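You operate a simulated robot arm through the tools that you are given. There is no shell and no other tool.

The job below is to be done with a simulated robot arm. You get a single attempt, and the scene is never put back.

## Task
Grease the orange bearing block.
Fine: lay its small cap on the dark mat; pump till the blue collar is whole, not to a blob; coupler back on its rest, cap back on.
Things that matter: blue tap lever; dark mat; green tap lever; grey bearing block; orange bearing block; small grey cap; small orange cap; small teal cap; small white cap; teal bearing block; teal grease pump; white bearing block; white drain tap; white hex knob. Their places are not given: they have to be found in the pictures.

The check looks at the end state, three seconds after you hand in, the way a careful person would. Anything else that was tipped, shoved, dropped, spilled or broken makes it a failure. A push-on lid holds only when it is set on centred and level and pressed home; a screw cap is set on level and turned clockwise until tight.

## Robot
A 7-joint arm with a two-finger gripper, fixed in place. Base frame: the origin is at the foot of the arm, x ahead of it, y to its left, z up; the work surface is at about z = 0. Units: m, degrees, N and s.
With the tool pointing down near the work surface it reaches from about 0.26 to 0.6 m from the base axis. Its first joint turns from -143.0 to 143.0 degrees. Payload 1.08 kg.
The tool frame sits at the grasp point between the pads (the TCP): z along the fingers, y along the line on which they close. The tips reach 0.016 m beyond it. Largest opening 0.088 m; the body of the gripper starts 0.058 m behind the TCP.
Orientation is that of the tool frame in the base frame, as a unit quaternion [w, x, y, z]. With the fingers straight down and closing along the base's y, the tool's x points along the base's -x, its y along +y and its z along -z.

## Interface
- The arm moves only by the tool send_rows. Its argument "motion" is a list that holds one entry, the list of rows, each a list of 7 numbers: the shift along the base's x, y, z in units of 250 mm (1.0 is 250 mm), then the turn, a rotation vector about the base's x, y, z in units of 45 degrees (1.0 is 45 degrees), then the finger opening in m, from 0 to 0.088. In form: [[[x, y, z, rx, ry, rz, claw], ...]]. A call has 1 to 20 rows; each row is the pose to reach, as a shift and turn from the pose commanded when the call began. A call with a number of a shift or a turn outside -1 to 1 is refused whole. Each row takes 0.2 s and may step no farther than 0.05 m and 8.6 degrees from the row before; otherwise, or with a gripper value out of range, the whole call is refused. A pose out of reach is approached as far as the arm can. The call stops where the force on the tool passes 40 N (or 10 N more than at its start, if that is more) or the arm is blocked; 0.2 s more then pass. The fingers move at their own pace and stop on an object; they squeeze with about 20 N. The grip force told is the motor's: it shows also when the fingers shut on nothing. Time passes only in rows, and 0.2 s behind the last, so rows that repeat a pose let the fingers close. The reply holds the time, the measured pose of the TCP, the force on the tool along the base axes, the opening and the grip force, in the units named above and with some noise, with the torque about the TCP (base axes, N m) and any sound that the robot's microphone picked up.
- Cameras (640 x 400 px; columns grow to the right, rows downward): "scene" is fixed at [0.3901, 0.4941, 0.7872]; the picture's right is [-1.00, 0.02, 0.00], its down [0.02, 0.88, -0.48] and it looks along [-0.01, -0.48, -0.88] (base axes); focal length 333 px, centre (320, 200). "wrist" rides on the gripper at [0.082, -0.008, -0.092] in the tool frame; the picture's right is [0.10, 0.99, 0.00], its down [-0.70, 0.07, -0.71] and it looks along [-0.71, 0.07, 0.70] (tool axes); focal length 256 px, centre (320, 200).
- grab_frame(camera): a new picture of that camera. No time passes.
- pixel_to_xyz(camera, pixels): there is no depth. For up to 12 entries [column, row, z] of the newest picture of that camera ("zoom" is the newest enlarged one), the place [x, y] in the base frame at which the ray of that pixel passes the height z, good to about 0.002 m, but the place of the scene camera against the robot may be out by one fixed shift of up to 0.025 m in any direction. No time passes.
- inspect(camera, box): a new picture of the part [left, top, right, bottom] of that camera's present view, enlarged. No time passes.
- close_job(): hands the job in; it is judged then, once.

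Open the gripper and draw the arm clear of the work before you hand the job in, unless the task says otherwise.

The tools are called as name(argument=value, ...) on one line, values as JSON. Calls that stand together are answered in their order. send_rows: Moves the arm, as the interface text tells. Its arguments: {"type":"object","properties":{"motion":{"type":"array","items":{"type":"array","items":{"type":"array","items":{"type":"number"}}}}},"required":["motion"]} The other tools are called the same way: grab_frame (camera) takes a picture; pixel_to_xyz (camera, pixels) gives the place at which the rays of pixels pass given heights; inspect (camera, box) takes an enlarged picture of a part of a camera's view; close_job () hands the job in.

At the start:

```text
t: 0.0
eef_pos: [0.2841, 0.1795, 0.4285]
ee_rot: [0.0, 0.001, 1.0, 0.0]
contact_force: [0.1, 0.5, 0.4]
torque: [0.01, 0.01, -0.06]
opening: 0.088
grip_force: 0.1
```

scene: 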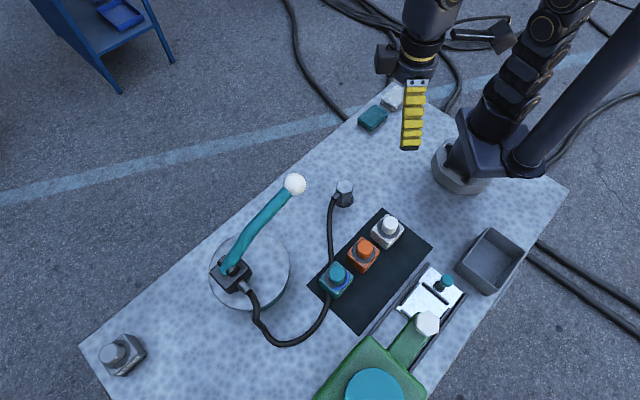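
wrist: 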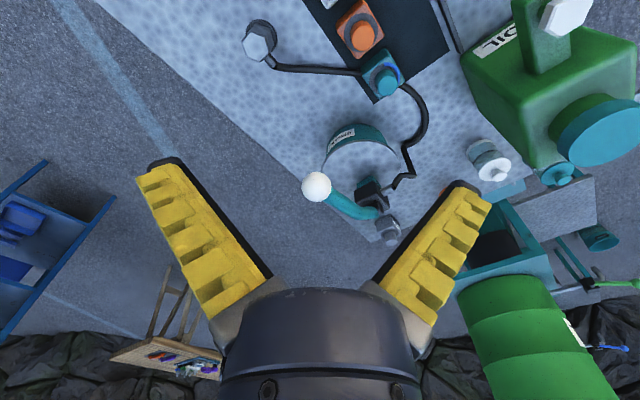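

The scene shows three blocks (teal 337,277; orange 363,252; white 387,230) on a dark mat, the pump at (245,270), and a hose leading to a coupler at (343,192). I'll zoom in on these before moving.

inspect(camera="scene", box=[300, 170, 460, 330])

inspect(camera="scene", box=[190, 160, 370, 350])

inspect(camera="wrist", box=[230, 0, 470, 150])

inspect(camera="wrist", box=[280, 110, 460, 260])

```text
2.50 times, centred on (380, 250) of scene
```

zoom: 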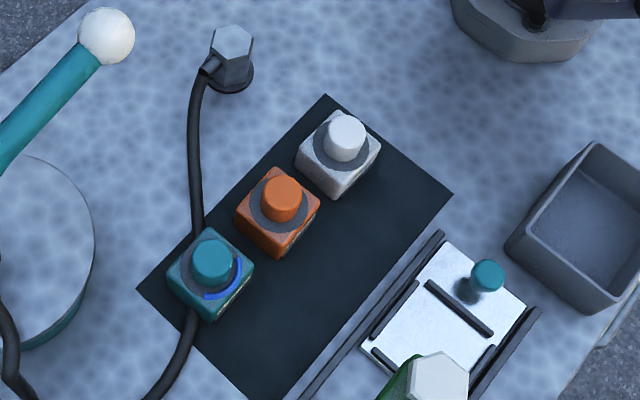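

```text
2.11 times, centred on (280, 255) of scene
```

zoom: 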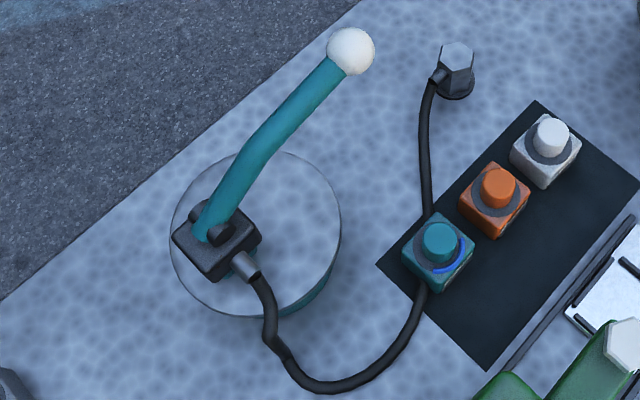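

```text
2.67 times, centred on (350, 75) of wrist
```

zoom: 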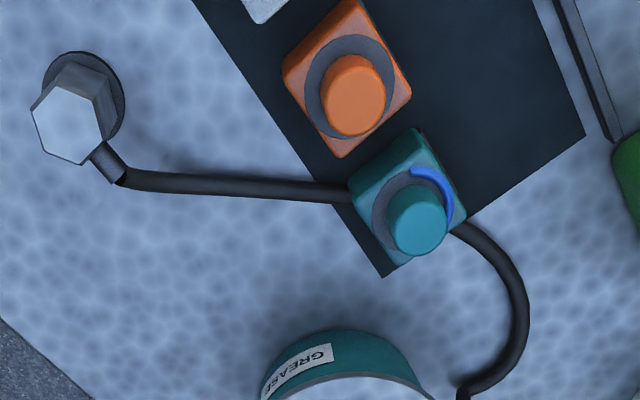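

```text
2.67 times, centred on (370, 185) of wrist
```

zoom: 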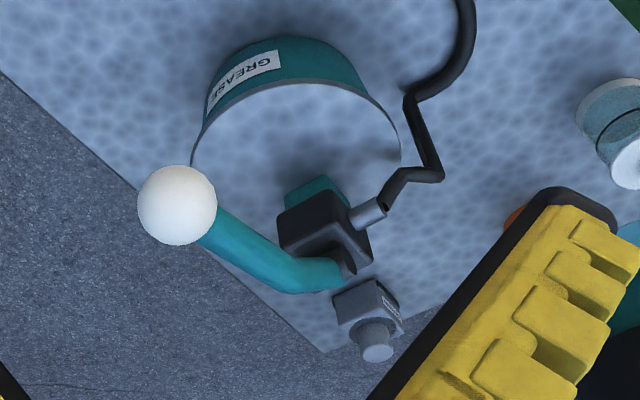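

Next I get rough positions for the blocks, coupler, ball, pump and mat corners from both cameras at plausible heights.

pixel_to_xyz(camera="scene", pixels=[[365, 246, 0.05], [339, 268, 0.05], [390, 222, 0.05], [343, 185, 0.06], [294, 184, 0.2], [382, 208, 0.0], [433, 247, 0.0], [307, 285, 0.0], [363, 335, 0.0], [248, 268, 0.05], [230, 268, 0.1], [447, 279, 0.03]])

pixel_to_xyz(camera="wrist", pixels=[[366, 36, 0.05], [366, 36, 0.03], [389, 81, 0.05], [389, 81, 0.03], [254, 47, 0.06], [254, 47, 0.04], [316, 187, 0.2], [316, 187, 0.25], [374, 104, 0.0], [449, 50, 0.0]])

```text
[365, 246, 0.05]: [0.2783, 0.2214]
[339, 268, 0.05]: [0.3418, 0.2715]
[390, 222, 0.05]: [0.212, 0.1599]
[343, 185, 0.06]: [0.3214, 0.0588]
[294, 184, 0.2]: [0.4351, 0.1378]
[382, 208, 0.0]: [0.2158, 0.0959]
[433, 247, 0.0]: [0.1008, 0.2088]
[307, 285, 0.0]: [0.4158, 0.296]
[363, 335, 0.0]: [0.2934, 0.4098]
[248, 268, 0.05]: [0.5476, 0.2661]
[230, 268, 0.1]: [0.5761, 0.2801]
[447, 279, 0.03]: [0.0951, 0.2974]
```

```text
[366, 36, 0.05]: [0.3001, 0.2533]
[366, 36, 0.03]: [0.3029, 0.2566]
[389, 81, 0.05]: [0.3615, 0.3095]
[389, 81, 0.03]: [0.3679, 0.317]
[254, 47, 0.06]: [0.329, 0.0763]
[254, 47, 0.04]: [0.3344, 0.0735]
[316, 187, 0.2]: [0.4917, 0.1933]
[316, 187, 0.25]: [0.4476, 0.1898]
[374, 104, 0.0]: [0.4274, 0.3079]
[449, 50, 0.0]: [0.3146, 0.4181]
```

Scene and wrist rays agree with a shift of about (+0.012, +0.01) for the scene camera, and the ball looks to be at about z=0.25. I'll lower and retract the arm for a closer wrist view of the blocks and coupler.

send_rows(motion=[[[-0.07, 0.02, -0.14, 0, 0, 0, 0.088], [-0.14, 0.04, -0.28, 0, 0, 0, 0.088], [-0.21, 0.06, -0.42, 0, 0, 0, 0.088], [-0.28, 0.08, -0.56, 0, 0, 0, 0.088], [-0.336, 0.08, -0.7, 0, 0, 0, 0.088]]])

grab_frame(camera="wrist")

grab_frame(camera="scene")

```text
t: 1.2
eef_pos: [0.1994, 0.1999, 0.2564]
ee_rot: [0.006, 0.0, 1.0, 0.001]
contact_force: [-0.3, 0.3, 0.0]
torque: [-0.02, 0.0, 0.01]
opening: 0.0882
grip_force: 0.0
```

```text
taken
```

wrist: 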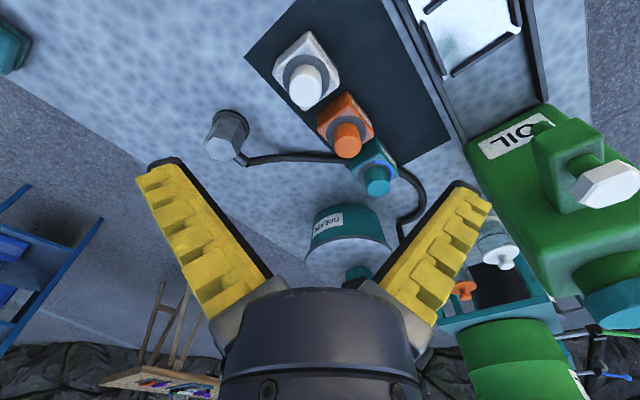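

```text
taken
```

scene: 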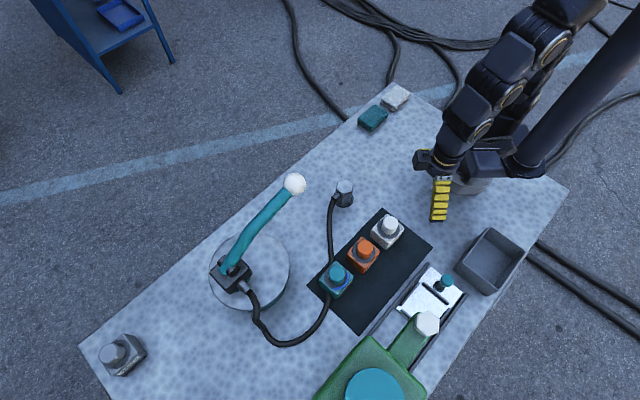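

inspect(camera="wrist", box=[260, 20, 420, 220])

inspect(camera="wrist", box=[180, 90, 300, 180])

pixel_to_xyz(camera="wrist", pixels=[[346, 141, 0.06], [346, 141, 0.04], [308, 88, 0.06], [308, 88, 0.04], [378, 182, 0.06], [378, 182, 0.04], [218, 149, 0.06], [218, 149, 0.04]])

```text
2.00 times, centred on (340, 120) of wrist
```

zoom: 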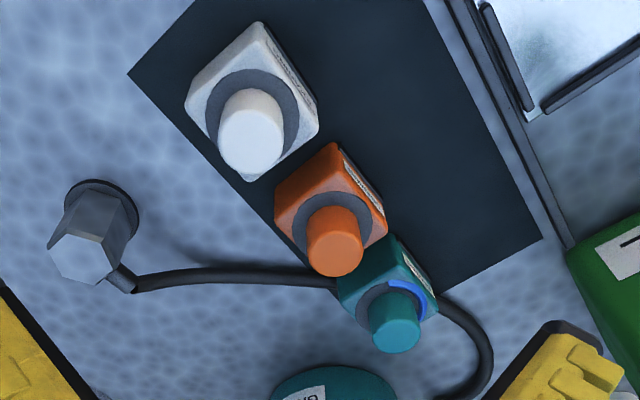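

```text
4.44 times, centred on (240, 135) of wrist
```

zoom: 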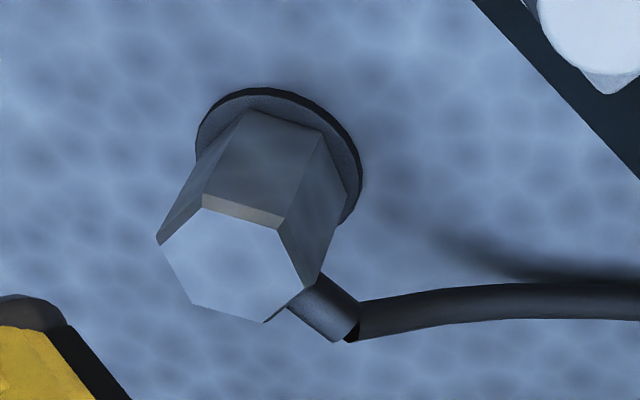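

```text
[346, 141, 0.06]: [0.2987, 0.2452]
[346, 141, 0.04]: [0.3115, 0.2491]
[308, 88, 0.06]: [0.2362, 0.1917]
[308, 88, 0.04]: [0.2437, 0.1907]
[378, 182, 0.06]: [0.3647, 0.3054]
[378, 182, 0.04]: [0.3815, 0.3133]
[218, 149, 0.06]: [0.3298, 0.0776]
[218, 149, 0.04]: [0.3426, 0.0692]
```

Both wrist views place the orange cap top near (0.299, 0.248, 0.06) and the coupler top near (0.329, 0.077, 0.06). I'll go lower for a closer look at the orange cap.

send_rows(motion=[[[0, 0.05, -0.18, 0, 0, 0, 0.088], [0, 0.1, -0.34, 0, 0, 0, 0.088], [0, 0.12, -0.46, 0, 0, 0, 0.088]]])

grab_frame(camera="wrist")

inspect(camera="wrist", box=[230, 80, 470, 230])

```text
t: 2.0
eef_pos: [0.1993, 0.23, 0.1401]
ee_rot: [0.001, 0.001, 1.0, 0.001]
contact_force: [-0.7, 0.5, -0.2]
torque: [0.03, 0.03, -0.02]
opening: 0.0881
grip_force: 0.0
```

```text
taken
```

wrist: 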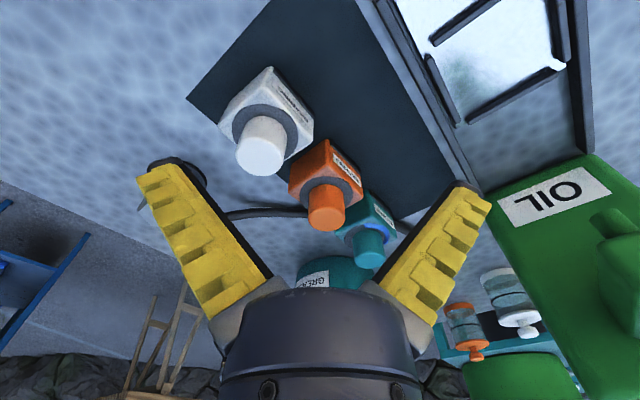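

```text
2.67 times, centred on (350, 155) of wrist
```

zoom: 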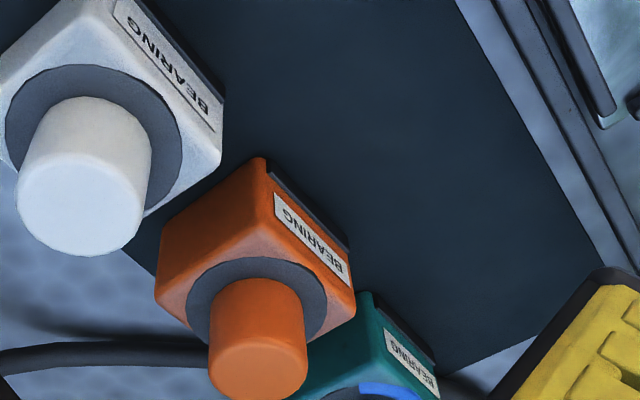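

The cap is smooth (about 35 mm diameter) and stands on a grey ring. I check heights by casting rays at the cap top centre and ring centre.

pixel_to_xyz(camera="wrist", pixels=[[327.5, 218, 0.06], [327.5, 218, 0.07], [326, 194, 0.03], [326, 194, 0.04], [326, 194, 0.05], [261, 158, 0.06], [261, 158, 0.07], [256, 127, 0.03], [256, 127, 0.04], [318, 139, 0.03], [318, 139, 0.04], [290, 173, 0.03]])

```text
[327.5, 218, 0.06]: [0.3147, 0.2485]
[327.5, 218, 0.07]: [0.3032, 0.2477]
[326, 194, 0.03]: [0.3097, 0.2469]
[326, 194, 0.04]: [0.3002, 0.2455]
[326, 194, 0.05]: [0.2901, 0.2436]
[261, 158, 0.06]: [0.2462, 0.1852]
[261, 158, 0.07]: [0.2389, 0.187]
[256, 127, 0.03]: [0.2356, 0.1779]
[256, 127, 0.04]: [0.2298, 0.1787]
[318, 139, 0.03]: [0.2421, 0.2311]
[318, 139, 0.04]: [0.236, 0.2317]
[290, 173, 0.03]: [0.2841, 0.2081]
```

Rays suggest the ring top is at z≈0.042 and the cap top at z≈0.072, near (0.299, 0.247). I'll yaw 45° so the fingers close perpendicular to the row of blocks, and look from a second direction.

send_rows(motion=[[[0.02, -0.04, 0.05, 0, 0, 0.16, 0.088], [0.04, -0.08, 0.1, 0, 0, 0.32, 0.088], [0.06, -0.12, 0.1, 0, 0, 0.5, 0.088], [0.08, -0.16, 0.1, 0, 0, 0.67, 0.088], [0.1, -0.2, 0.1, 0, 0, 0.84, 0.088], [0.116, -0.212, 0.1, 0, 0, 1.0, 0.088]]])

grab_frame(camera="wrist")

inspect(camera="wrist", box=[240, 80, 400, 180])

```text
t: 3.4
eef_pos: [0.2273, 0.1766, 0.165]
ee_rot: [0.0, -0.384, 0.923, -0.001]
contact_force: [0.1, 0.7, 0.2]
torque: [-0.01, 0.01, 0.01]
opening: 0.088
grip_force: 0.1
```

```text
taken
```

wrist: 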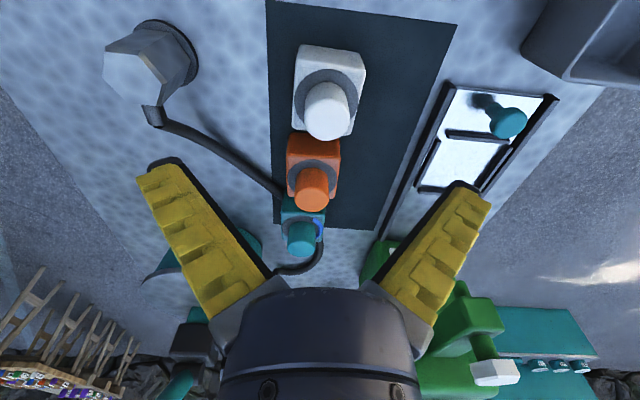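

```text
4.00 times, centred on (320, 130) of wrist
```

zoom: 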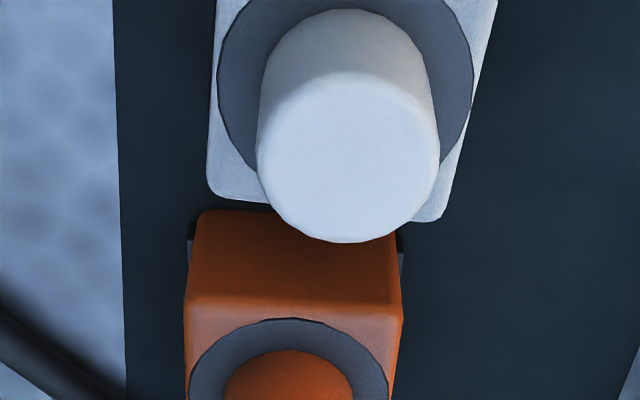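

The tool is now aligned with the mat edges. I zoom in on the orange cap at (312,188) for a precise measurement.

inspect(camera="wrist", box=[260, 120, 372, 220])

pixel_to_xyz(camera="wrist", pixels=[[312, 192, 0.06], [312, 192, 0.07], [312, 192, 0.08], [327, 112, 0.06], [327, 112, 0.07], [139, 78, 0.05], [139, 78, 0.06], [139, 78, 0.07]])

```text
4.00 times, centred on (316, 170) of wrist
```

zoom: 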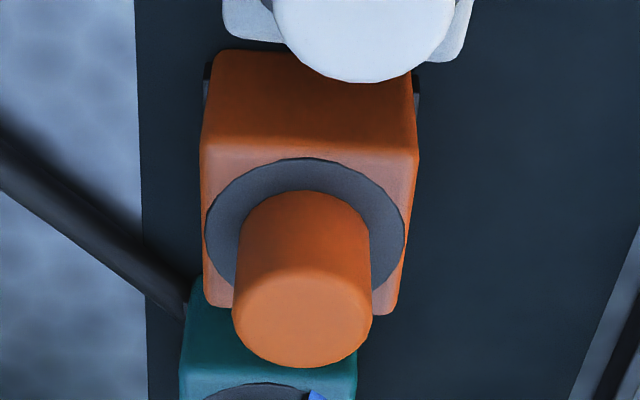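

```text
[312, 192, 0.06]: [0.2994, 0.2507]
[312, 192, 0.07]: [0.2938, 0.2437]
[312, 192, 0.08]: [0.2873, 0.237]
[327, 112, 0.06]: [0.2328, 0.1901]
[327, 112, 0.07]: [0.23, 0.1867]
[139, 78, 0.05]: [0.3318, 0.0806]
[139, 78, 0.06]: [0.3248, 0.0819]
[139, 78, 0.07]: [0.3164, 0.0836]
```

Refining with better centres: cap top at (311.8,199.5), ring centre at (312.3,178.3).

pixel_to_xyz(camera="wrist", pixels=[[311.8, 199.5, 0.06], [311.8, 199.5, 0.07], [311.8, 199.5, 0.08], [312.3, 178.3, 0.03], [312.3, 178.3, 0.04], [312.3, 178.3, 0.05], [276, 210, 0.0], [281, 300, 0.0]])

```text
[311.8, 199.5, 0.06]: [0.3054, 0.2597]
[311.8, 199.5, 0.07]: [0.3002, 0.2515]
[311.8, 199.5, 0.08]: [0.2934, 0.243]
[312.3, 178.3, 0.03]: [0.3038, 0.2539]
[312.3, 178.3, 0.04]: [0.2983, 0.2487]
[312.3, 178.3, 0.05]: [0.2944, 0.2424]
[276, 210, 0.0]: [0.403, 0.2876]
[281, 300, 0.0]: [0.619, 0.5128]
```

The views agree on the orange axis at about (0.299, 0.248), ring at z≈0.041 and cap top at z≈0.072. I move above the cap and look again before descending.

send_rows(motion=[[[0.14, 0.14, 0, 0, 0, 0, 0.088], [0.287, 0.286, 0, 0, 0, 0, 0.07], [0.287, 0.286, -0.1, 0, 0, 0, 0.06], [0.287, 0.286, -0.16, 0, 0, 0, 0.06], [0.287, 0.286, -0.16, 0, 0, 0, 0.06]]])

grab_frame(camera="wrist")

grab_frame(camera="scene")

```text
refused: row 2 steps farther than a row can; nothing moved
```

```text
taken
```

wrist: 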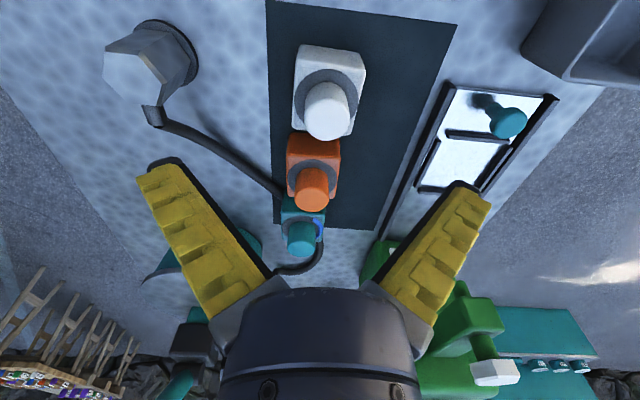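

```text
taken
```

scene: 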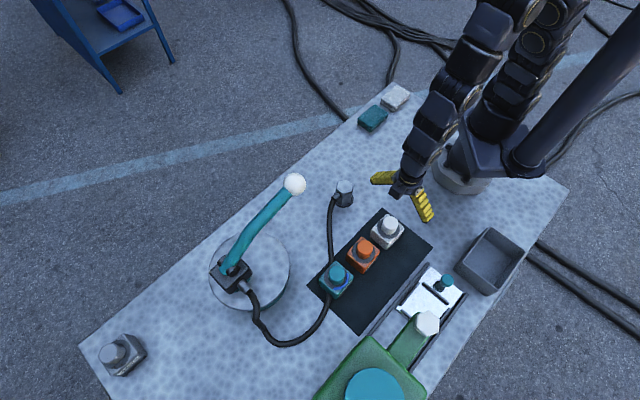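

The call was refused because a row stepped too far, so nothing moved. I resend the approach in smaller steps.

send_rows(motion=[[[0.1, 0.1, 0, 0, 0, 0, 0.088], [0.2, 0.2, 0, 0, 0, 0, 0.08], [0.287, 0.286, 0, 0, 0, 0, 0.07], [0.287, 0.286, -0.1, 0, 0, 0, 0.06], [0.287, 0.286, -0.16, 0, 0, 0, 0.06], [0.287, 0.286, -0.16, 0, 0, 0, 0.06]]])

grab_frame(camera="wrist")

grab_frame(camera="scene")

```text
t: 4.8
eef_pos: [0.299, 0.2494, 0.1241]
ee_rot: [0.001, -0.383, 0.924, 0.001]
contact_force: [-0.6, 0.1, 0.5]
torque: [-0.01, -0.03, 0.03]
opening: 0.0639
grip_force: 2.3
```

```text
taken
```

wrist: 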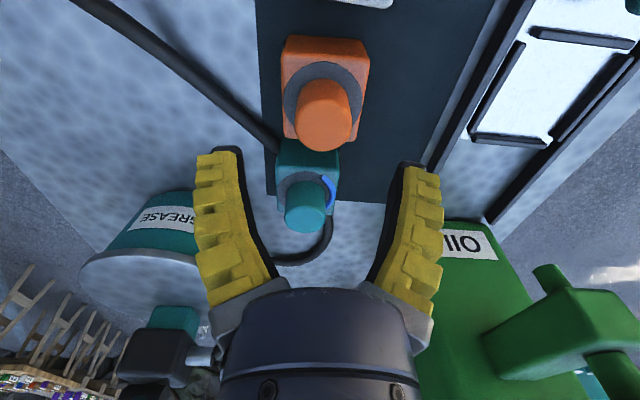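

```text
taken
```

scene: 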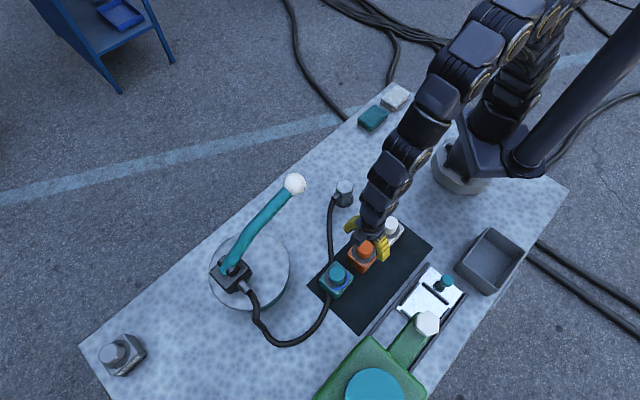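

The cap top now shows at about (325,118). I zoom in to re-measure from this near-overhead position.

inspect(camera="wrist", box=[260, 20, 388, 170])

inspect(camera="scene", box=[310, 190, 430, 310])

pixel_to_xyz(camera="wrist", pixels=[[324, 122, 0.06], [324, 122, 0.07], [324, 122, 0.08], [324, 98, 0.03], [324, 98, 0.04], [324, 98, 0.05]])

```text
2.67 times, centred on (324, 95) of wrist
```

zoom: 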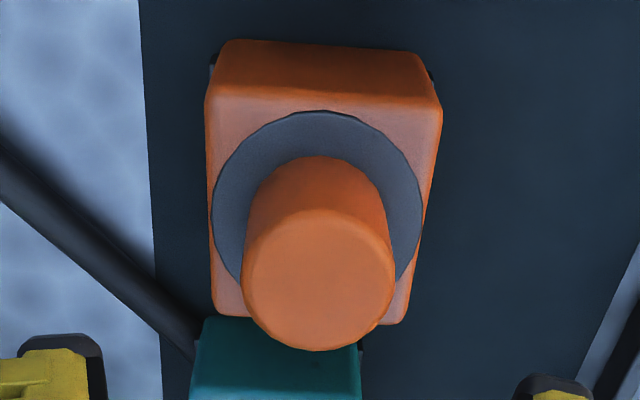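

```text
3.33 times, centred on (370, 250) of scene
```

zoom: 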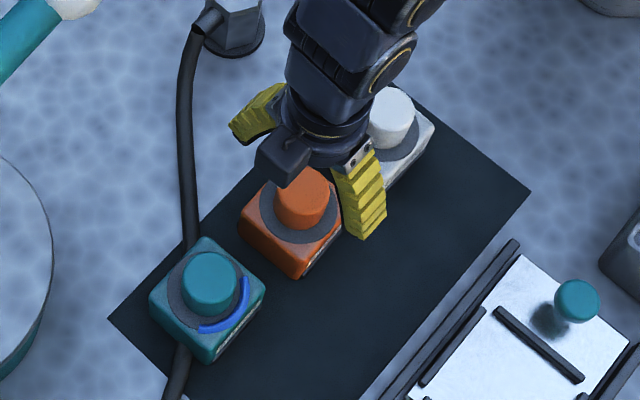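

```text
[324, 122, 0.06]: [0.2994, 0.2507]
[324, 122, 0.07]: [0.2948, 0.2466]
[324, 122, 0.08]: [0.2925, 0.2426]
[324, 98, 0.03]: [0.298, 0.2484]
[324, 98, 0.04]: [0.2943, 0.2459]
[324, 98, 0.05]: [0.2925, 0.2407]
```

Lateral alignment with the cap is within about 1 mm. I descend so the tips stay just above the ring, at TCP z≈0.063.

send_rows(motion=[[[-0.003, -0.003, -0.08, 0, 0, 0, 0.06], [-0.003, -0.003, -0.16, 0, 0, 0, 0.06], [-0.003, -0.003, -0.21, 0, 0, 0, 0.06], [-0.003, -0.003, -0.244, 0, 0, 0, 0.06], [-0.003, -0.003, -0.244, 0, 0, 0, 0.042]]])

grab_frame(camera="wrist")

inspect(camera="scene", box=[310, 190, 430, 310])

```text
t: 6.0
eef_pos: [0.2972, 0.2478, 0.0629]
ee_rot: [0.001, -0.383, 0.924, 0.0]
contact_force: [-0.9, 0.6, 0.9]
torque: [0.01, -0.02, 0.02]
opening: 0.0472
grip_force: 4.1
```

```text
taken
```

wrist: 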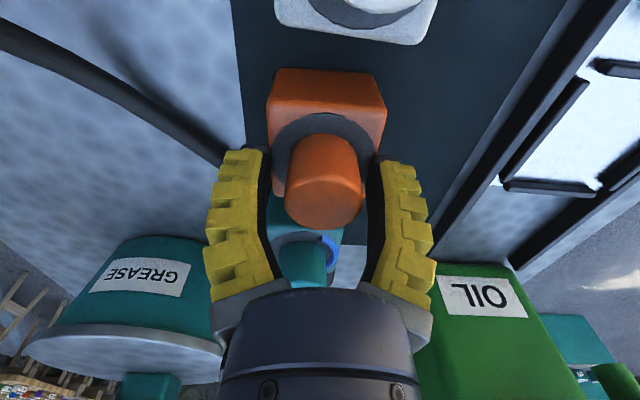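

```text
3.33 times, centred on (370, 250) of scene
```

zoom: 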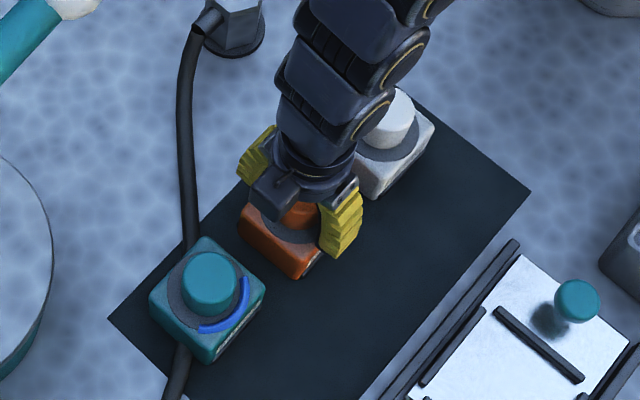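

The cap sits between the pads, and the contact force is near zero. I close in small steps and watch the lateral force.

send_rows(motion=[[[0, 0, 0, 0, 0, 0, 0.04], [0, 0, 0, 0, 0, 0, 0.038], [0, 0, 0, 0, 0, 0, 0.036]]])

grab_frame(camera="wrist")

```text
t: 6.8
eef_pos: [0.2982, 0.247, 0.0628]
ee_rot: [0.001, -0.382, 0.924, 0.0]
contact_force: [-2.9, 2.4, 6.5]
torque: [0.2, 0.15, 0.02]
opening: 0.0441
grip_force: 6.8
```

```text
taken
```

wrist: 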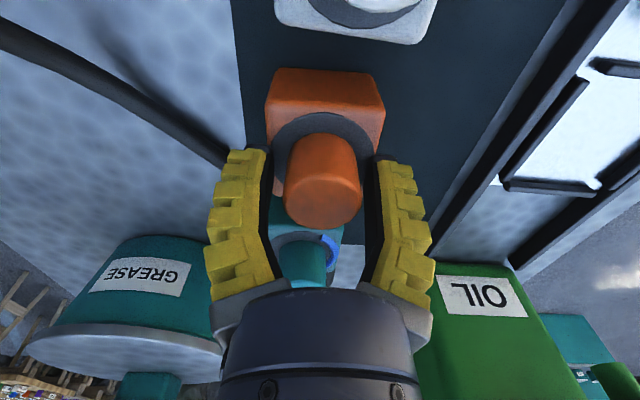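

Opening stalled at 0.044 with an upward force of 6.5 N: the tips are touching the ring, not the cap. I open again, rise 6 mm and retry.

send_rows(motion=[[[0, 0, 0, 0, 0, 0, 0.06], [0, 0, 0.012, 0, 0, 0, 0.06], [0, 0, 0.026, 0, 0, 0, 0.06], [0, 0, 0.026, 0, 0, 0, 0.044], [0, 0, 0.026, 0, 0, 0, 0.042], [0, 0, 0.026, 0, 0, 0, 0.04], [0, 0, 0.026, 0, 0, 0, 0.038]]])

grab_frame(camera="wrist")

```text
t: 8.4
eef_pos: [0.2993, 0.2483, 0.0694]
ee_rot: [0.001, -0.382, 0.924, 0.0]
contact_force: [0.1, -0.4, 0.1]
torque: [-0.03, 0.03, 0.0]
opening: 0.043
grip_force: 3.3
```

```text
taken
```

wrist: 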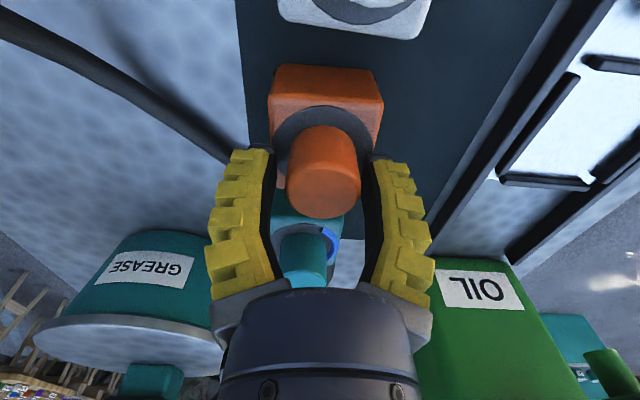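

No contact now; the actual opening lags the command by about 4–5 mm. I keep closing in small steps.

send_rows(motion=[[[0, 0, 0, 0, 0, 0, 0.036], [0, 0, 0, 0, 0, 0, 0.034], [0, 0, 0, 0, 0, 0, 0.032]]])

grab_frame(camera="wrist")

```text
t: 9.2
eef_pos: [0.299, 0.2477, 0.0706]
ee_rot: [0.0, -0.383, 0.924, 0.001]
contact_force: [-0.4, -0.2, -0.2]
torque: [-0.04, 0.03, -0.01]
opening: 0.0368
grip_force: 3.6
```

```text
taken
```

wrist: 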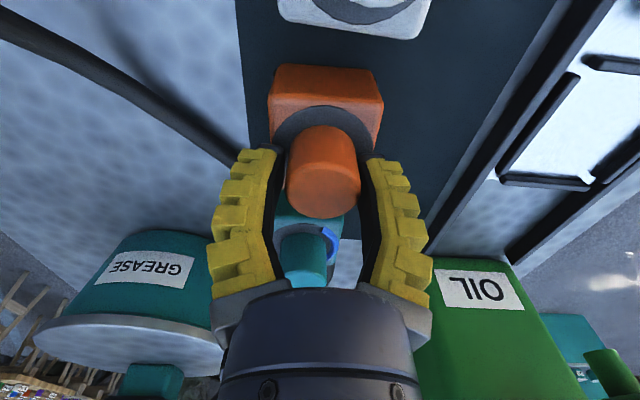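

The gaps look roughly even at mid-cap height. I continue closing.

send_rows(motion=[[[0, 0, 0, 0, 0, 0, 0.03], [0, 0, 0, 0, 0, 0, 0.028]]])

inspect(camera="wrist", box=[220, 50, 420, 250])

```text
t: 9.8
eef_pos: [0.2985, 0.2472, 0.0715]
ee_rot: [0.0, -0.383, 0.924, 0.0]
contact_force: [0.1, -0.7, 0.4]
torque: [-0.03, -0.01, 0.0]
opening: 0.0326
grip_force: 3.4
```

```text
2.00 times, centred on (320, 150) of wrist
```

zoom: 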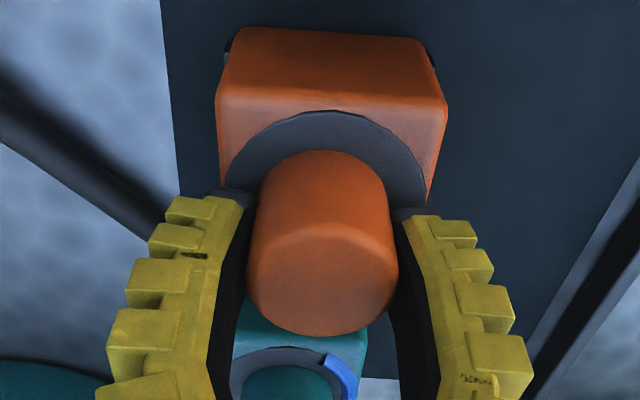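

Both pads are nearly at the cap (opening 0.0326). I close fully with repeated rows and read the forces.

send_rows(motion=[[[0, 0, -0.004, 0, 0, 0, 0.026], [0, 0, -0.008, 0, 0, 0, 0.024], [0, 0, -0.008, 0, 0, 0, 0.022], [0, 0, -0.008, 0, 0, 0, 0.02]]])

inspect(camera="wrist", box=[220, 50, 420, 250])

```text
t: 10.8
eef_pos: [0.2981, 0.2471, 0.0673]
ee_rot: [0.0, -0.383, 0.924, 0.0]
contact_force: [-4.0, -2.4, 13.6]
torque: [-0.01, 0.03, -0.01]
opening: 0.0278
grip_force: 20.2
```

```text
2.00 times, centred on (320, 150) of wrist
```

zoom: 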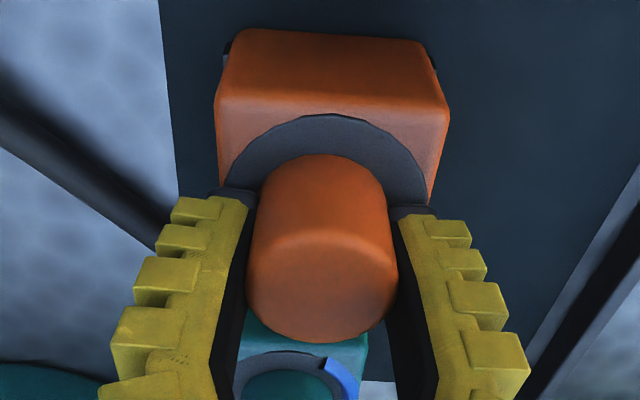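

The cap is gripped (opening 0.0278, 20 N). I pull up slowly and watch whether it releases or needs twisting.

send_rows(motion=[[[0, 0, 0.006, 0, 0, 0, 0.01], [0, 0, 0.012, 0, 0, 0, 0.01], [0, 0, 0.018, 0, 0, 0, 0.01]]])

inspect(camera="wrist", box=[220, 50, 420, 250])

```text
t: 11.6
eef_pos: [0.2991, 0.2471, 0.072]
ee_rot: [0.001, -0.383, 0.924, -0.001]
contact_force: [0.0, 0.9, -0.7]
torque: [-0.02, -0.01, 0.01]
opening: 0.0276
grip_force: 20.4
```

```text
2.00 times, centred on (320, 150) of wrist
```

zoom: 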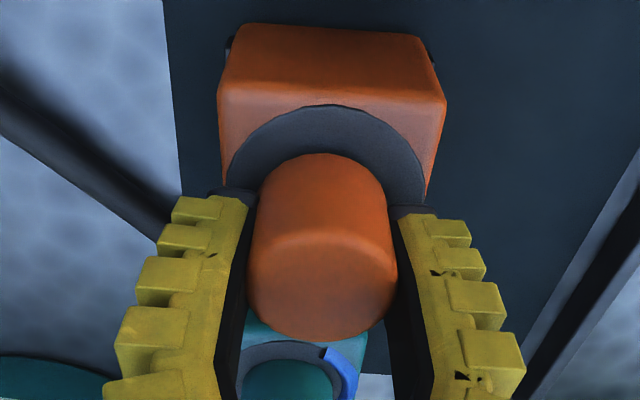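

The cap stays put in the grip while the block recedes and the force is near zero, so it is coming off. I lift further.

send_rows(motion=[[[0, 0, 0.02, 0, 0, 0, 0.01], [0, 0, 0.05, 0, 0, 0, 0.01], [0, 0, 0.1, 0, 0, 0, 0.01], [0, 0, 0.18, 0, 0, 0, 0.01]]])

grab_frame(camera="wrist")

inspect(camera="scene", box=[310, 190, 430, 310])

```text
t: 12.6
eef_pos: [0.2988, 0.2472, 0.1179]
ee_rot: [0.0, -0.383, 0.924, 0.0]
contact_force: [0.0, 0.5, -0.3]
torque: [-0.02, -0.03, 0.03]
opening: 0.0274
grip_force: 19.5
```

```text
taken
```

wrist: 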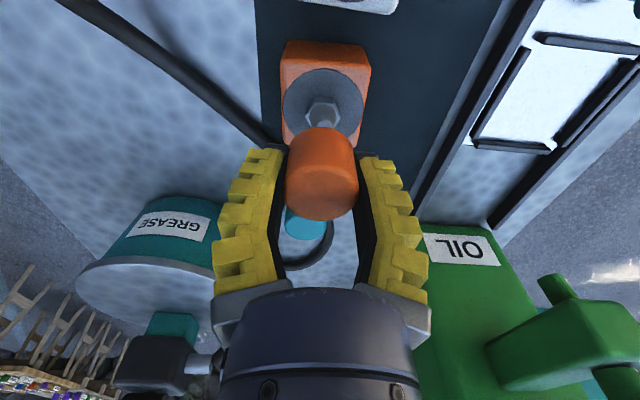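

```text
3.33 times, centred on (370, 250) of scene
```

zoom: 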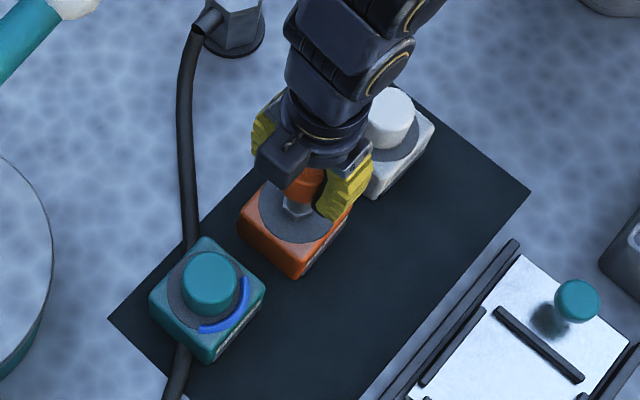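

The cap is off and a hex nipple shows on the ring. I carry the cap to the free half of the mat, near (0.241, 0.305).

send_rows(motion=[[[-0.08, 0.08, 0.0, 0, 0, 0, 0.01], [-0.16, 0.16, 0, 0, 0, 0, 0.01], [-0.231, 0.231, 0, 0, 0, 0, 0.01], [-0.231, 0.231, -0.12, 0, 0, 0, 0.01], [-0.231, 0.231, -0.24, 0, 0, 0, 0.01], [-0.231, 0.231, -0.3, 0, 0, 0, 0.01]]])

grab_frame(camera="wrist")

inspect(camera="scene", box=[310, 190, 430, 310])

```text
t: 14.0
eef_pos: [0.2401, 0.304, 0.0418]
ee_rot: [0.0, -0.382, 0.924, 0.0]
contact_force: [-0.1, 0.5, -0.5]
torque: [0.01, 0.01, 0.01]
opening: 0.0273
grip_force: 20.0
```

```text
taken
```

wrist: 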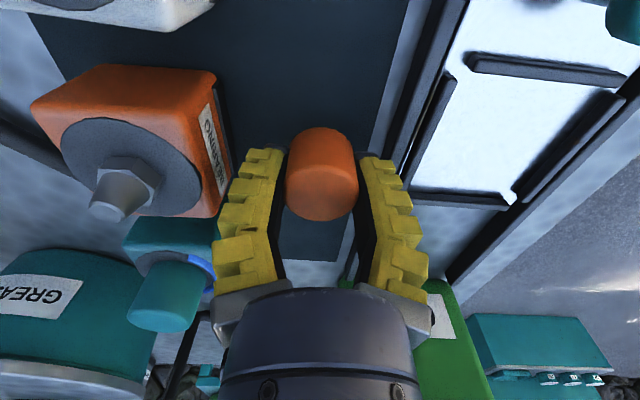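

```text
3.33 times, centred on (370, 250) of scene
```

zoom: 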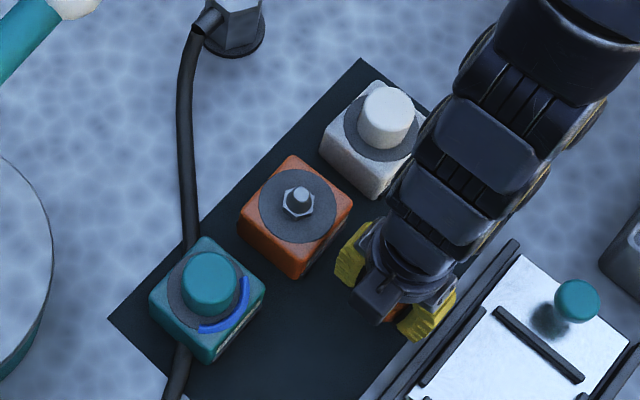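

The right finger is close to the rail beside the mat. I shift 8 mm back toward the blocks and lower in small steps while watching Fz.

send_rows(motion=[[[0.024, -0.024, 0, 0, 0, 0, 0.01], [0.024, -0.024, -0.02, 0, 0, 0, 0.01], [0.024, -0.024, -0.04, 0, 0, 0, 0.01], [0.024, -0.024, -0.048, 0, 0, 0, 0.01]]])

grab_frame(camera="wrist")

```text
t: 15.0
eef_pos: [0.2458, 0.3004, 0.0294]
ee_rot: [0.0, -0.383, 0.924, 0.001]
contact_force: [-0.4, -0.4, -0.2]
torque: [-0.01, 0.01, -0.03]
opening: 0.0271
grip_force: 19.5
```

```text
taken
```

wrist: 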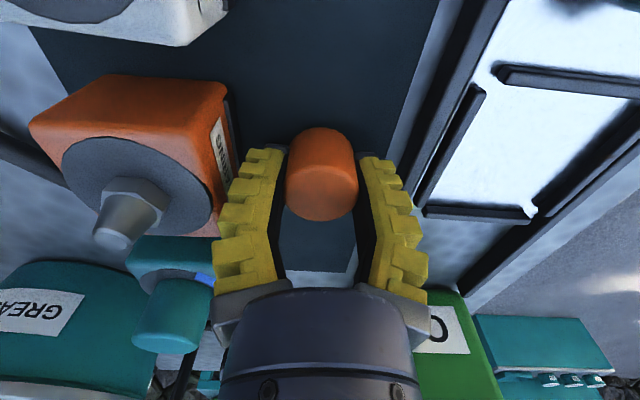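

No contact yet at TCP z=0.029. I continue down 2 mm per row for a few rows.

send_rows(motion=[[[0, 0, -0.006, 0, 0, 0, 0.01], [0, 0, -0.012, 0, 0, 0, 0.01], [0, 0, -0.018, 0, 0, 0, 0.01]]])

```text
t: 15.8
eef_pos: [0.2468, 0.3002, 0.0256]
ee_rot: [-0.001, -0.383, 0.924, 0.0]
contact_force: [-0.4, -0.2, -1.1]
torque: [0.0, -0.03, -0.01]
opening: 0.0271
grip_force: 19.9
```

send_rows(motion=[[[0, 0, -0.004, 0, 0, 0, 0.01], [0, 0, -0.008, 0, 0, 0, 0.01], [0, 0, -0.012, 0, 0, 0, 0.01]]])

```text
t: 16.6
eef_pos: [0.2465, 0.2991, 0.0217]
ee_rot: [0.0, -0.383, 0.924, 0.0]
contact_force: [-0.6, 1.6, 0.6]
torque: [-0.01, -0.05, -0.01]
opening: 0.0273
grip_force: 19.9
```

Still free at z=0.0217. I continue in 1 mm steps.

send_rows(motion=[[[0, 0, -0.004, 0, 0, 0, 0.01], [0, 0, -0.008, 0, 0, 0, 0.01]]])

inspect(camera="scene", box=[330, 220, 430, 310])

```text
t: 17.2
eef_pos: [0.2466, 0.2992, 0.0209]
ee_rot: [0.0, -0.383, 0.924, 0.0]
contact_force: [0.5, -0.3, -1.0]
torque: [-0.01, -0.02, 0.0]
opening: 0.0272
grip_force: 20.2
```

```text
4.44 times, centred on (380, 265) of scene
```

zoom: 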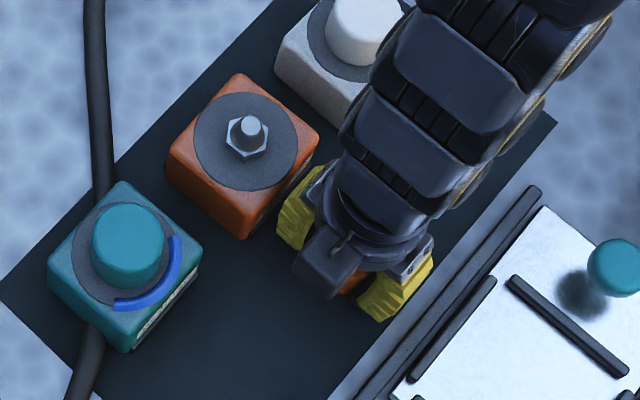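

send_rows(motion=[[[0, 0, -0.004, 0, 0, 0, 0.01], [0, 0, -0.008, 0, 0, 0, 0.01]]])

```text
t: 17.8
eef_pos: [0.246, 0.3006, 0.0196]
ee_rot: [0.0, -0.383, 0.924, 0.0]
contact_force: [-1.7, -5.0, 14.2]
torque: [-0.06, -0.02, -0.01]
opening: 0.0274
grip_force: 20.3
```

Contact at z≈0.0195 (14 N), so the cap or tips are on the mat. I open gently and rise.

send_rows(motion=[[[0, 0, 0.002, 0, 0, 0, 0.026], [0, 0, 0.002, 0, 0, 0, 0.032], [0, 0, 0.002, 0, 0, 0, 0.036], [0, 0, 0.002, 0, 0, 0, 0.038]]])

grab_frame(camera="wrist")

```text
t: 18.8
eef_pos: [0.2469, 0.2991, 0.0195]
ee_rot: [0.001, -0.383, 0.924, 0.0]
contact_force: [0.0, -0.1, 0.7]
torque: [0.03, -0.01, 0.0]
opening: 0.0429
grip_force: 3.5
```

```text
taken
```

wrist: 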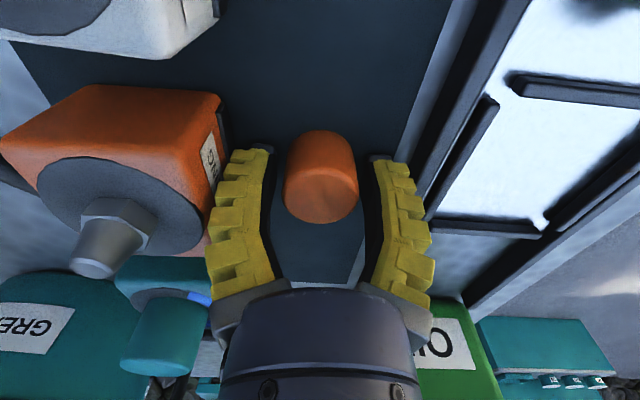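

Released; the cap stands upright between the pads. I rise straight up and check.

send_rows(motion=[[[0, 0, 0.06, 0, 0, 0, 0.038], [0, 0, 0.16, 0, 0, 0, 0.038], [0, 0, 0.32, 0, 0, 0, 0.05], [0, 0, 0.48, 0, 0, 0, 0.06]]])

grab_frame(camera="wrist")

inspect(camera="scene", box=[330, 220, 430, 310])

```text
t: 19.8
eef_pos: [0.2455, 0.299, 0.1399]
ee_rot: [-0.001, -0.383, 0.924, -0.001]
contact_force: [0.4, 0.5, 0.4]
torque: [0.0, 0.03, -0.01]
opening: 0.0636
grip_force: 2.8
```

```text
taken
```

wrist: 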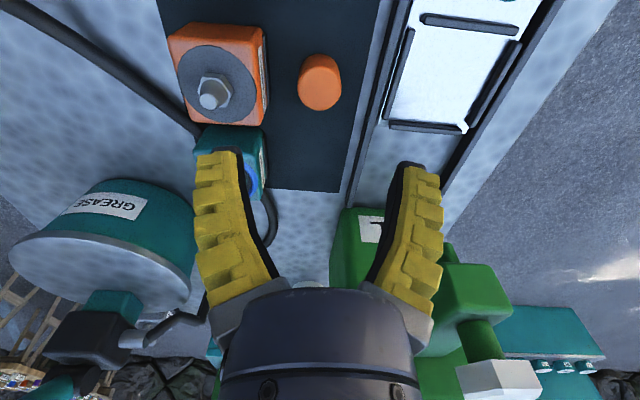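

```text
4.44 times, centred on (380, 265) of scene
```

zoom: 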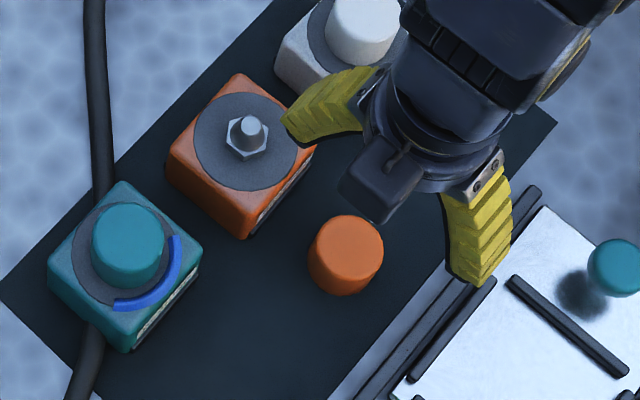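

The cap stands upright on the mat. Now I move toward the coupler, passing above the blocks, and look at it up close.

send_rows(motion=[[[0, -0.1, 0.1, 0, 0, 0, 0.06], [0, -0.28, 0.14, 0, 0, 0, 0.07], [0, -0.46, 0.14, 0, 0, 0, 0.08], [0.02, -0.64, 0.14, 0, 0, 0, 0.088], [0.03, -0.82, 0.14, 0, 0, 0, 0.088], [0.05, -0.98, 0.14, 0, 0, 0, 0.088]]])

send_rows(motion=[[[0.015, -0.12, -0.02, 0, 0, 0, 0.088], [0.02, -0.18, -0.04, 0, 0, 0, 0.088]]])

grab_frame(camera="wrist")

grab_frame(camera="scene")

```text
t: 21.2
eef_pos: [0.2596, 0.0546, 0.1754]
ee_rot: [0.0, -0.384, 0.923, -0.001]
contact_force: [-0.7, -0.1, -0.7]
torque: [0.04, 0.01, -0.03]
opening: 0.0881
grip_force: 0.0
```

```text
t: 21.8
eef_pos: [0.2647, 0.0083, 0.1642]
ee_rot: [0.0, -0.383, 0.924, 0.0]
contact_force: [1.1, 0.3, 0.3]
torque: [-0.01, 0.0, -0.04]
opening: 0.0878
grip_force: 0.1
```

```text
taken
```

wrist: 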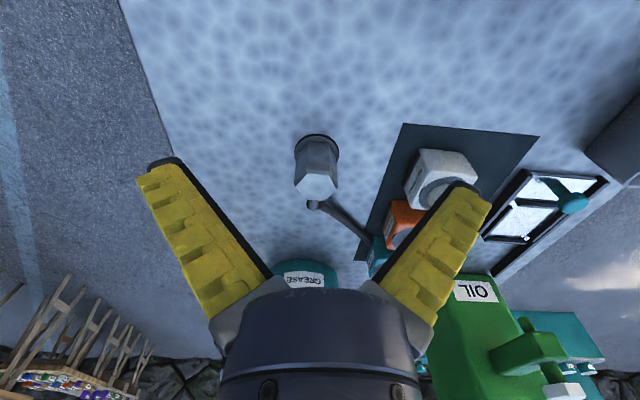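

```text
taken
```

scene: 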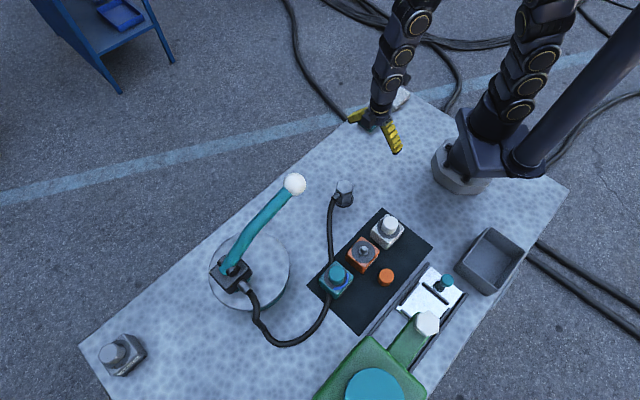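

The coupler stands at (318,170) in the wrist view, with its hose stub leading away. I zoom in to measure it.

inspect(camera="wrist", box=[276, 120, 366, 220])

pixel_to_xyz(camera="wrist", pixels=[[316, 186, 0.04], [316, 186, 0.05], [316, 186, 0.06], [316, 186, 0.07], [318, 150, 0.0], [318, 150, 0.01]])

```text
4.00 times, centred on (321, 170) of wrist
```

zoom: 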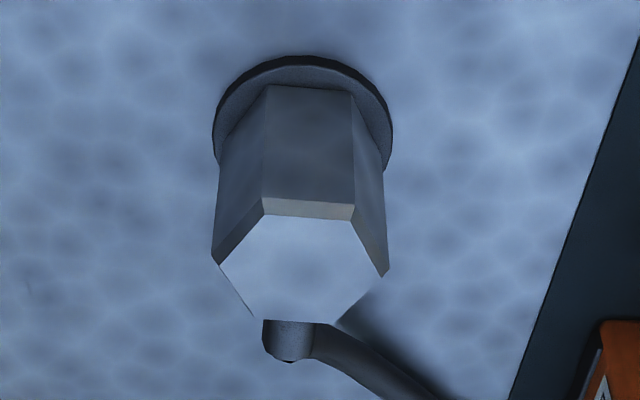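

```text
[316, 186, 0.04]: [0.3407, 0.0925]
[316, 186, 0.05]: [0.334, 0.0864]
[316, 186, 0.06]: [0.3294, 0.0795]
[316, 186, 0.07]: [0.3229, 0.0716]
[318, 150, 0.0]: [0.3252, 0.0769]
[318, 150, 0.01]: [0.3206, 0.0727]
```

The hex has a flat facing the camera at yaw 45°, so the flats suited for gripping need yaw 15°; the stub then stays clear of the fingers. I rotate and go above the coupler at about (0.326, 0.078).

send_rows(motion=[[[0.06, 0.07, 0, 0, 0, -0.167, 0.088], [0.12, 0.14, 0, 0, 0, -0.333, 0.088], [0.18, 0.21, 0, 0, 0, -0.5, 0.088], [0.245, 0.279, 0, 0, 0, -0.667, 0.088], [0.245, 0.279, -0.08, 0, 0, -0.667, 0.075], [0.245, 0.279, -0.14, 0, 0, -0.667, 0.07], [0.245, 0.279, -0.14, 0, 0, -0.667, 0.07]]])

grab_frame(camera="wrist")

inspect(camera="wrist", box=[250, 40, 390, 180])

inspect(camera="scene", box=[290, 150, 400, 240])

```text
t: 23.4
eef_pos: [0.3245, 0.0798, 0.127]
ee_rot: [0.0, -0.131, 0.991, 0.0]
contact_force: [-0.9, -0.8, 1.1]
torque: [0.01, 0.0, 0.01]
opening: 0.0727
grip_force: 1.9
```

```text
taken
```

wrist: 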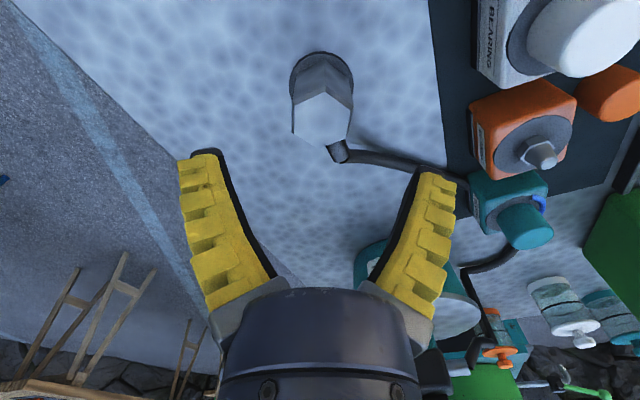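

```text
2.86 times, centred on (320, 110) of wrist
```

zoom: 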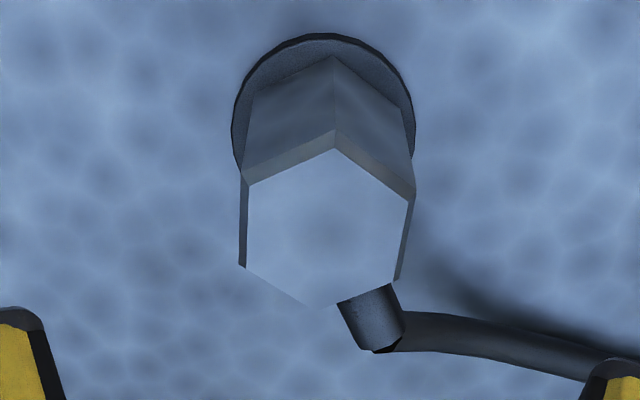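

```text
4.44 times, centred on (345, 195) of scene
```

zoom: 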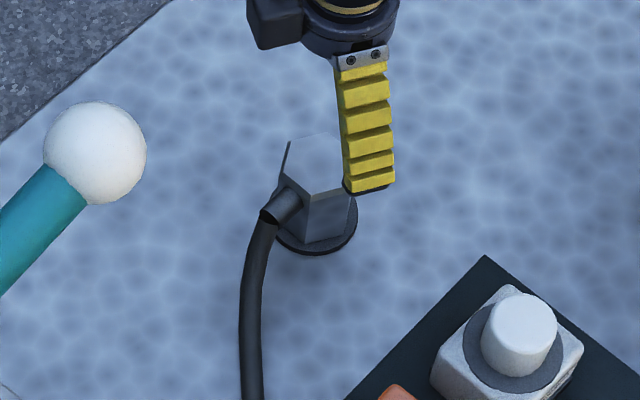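

The flats are now facing left and right between the fingers. I check the hex top centre at (321.7,121.2) and the flange centre.

pixel_to_xyz(camera="wrist", pixels=[[321.7, 121.2, 0.055], [321.7, 121.2, 0.06], [321.7, 121.2, 0.065], [321.7, 121.2, 0.07], [321.2, 83, 0.0], [321.2, 83, 0.005]])

```text
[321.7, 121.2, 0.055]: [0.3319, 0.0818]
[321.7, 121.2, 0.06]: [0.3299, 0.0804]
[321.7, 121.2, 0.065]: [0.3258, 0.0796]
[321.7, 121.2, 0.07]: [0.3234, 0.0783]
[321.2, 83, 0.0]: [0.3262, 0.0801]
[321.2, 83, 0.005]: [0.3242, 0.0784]
```

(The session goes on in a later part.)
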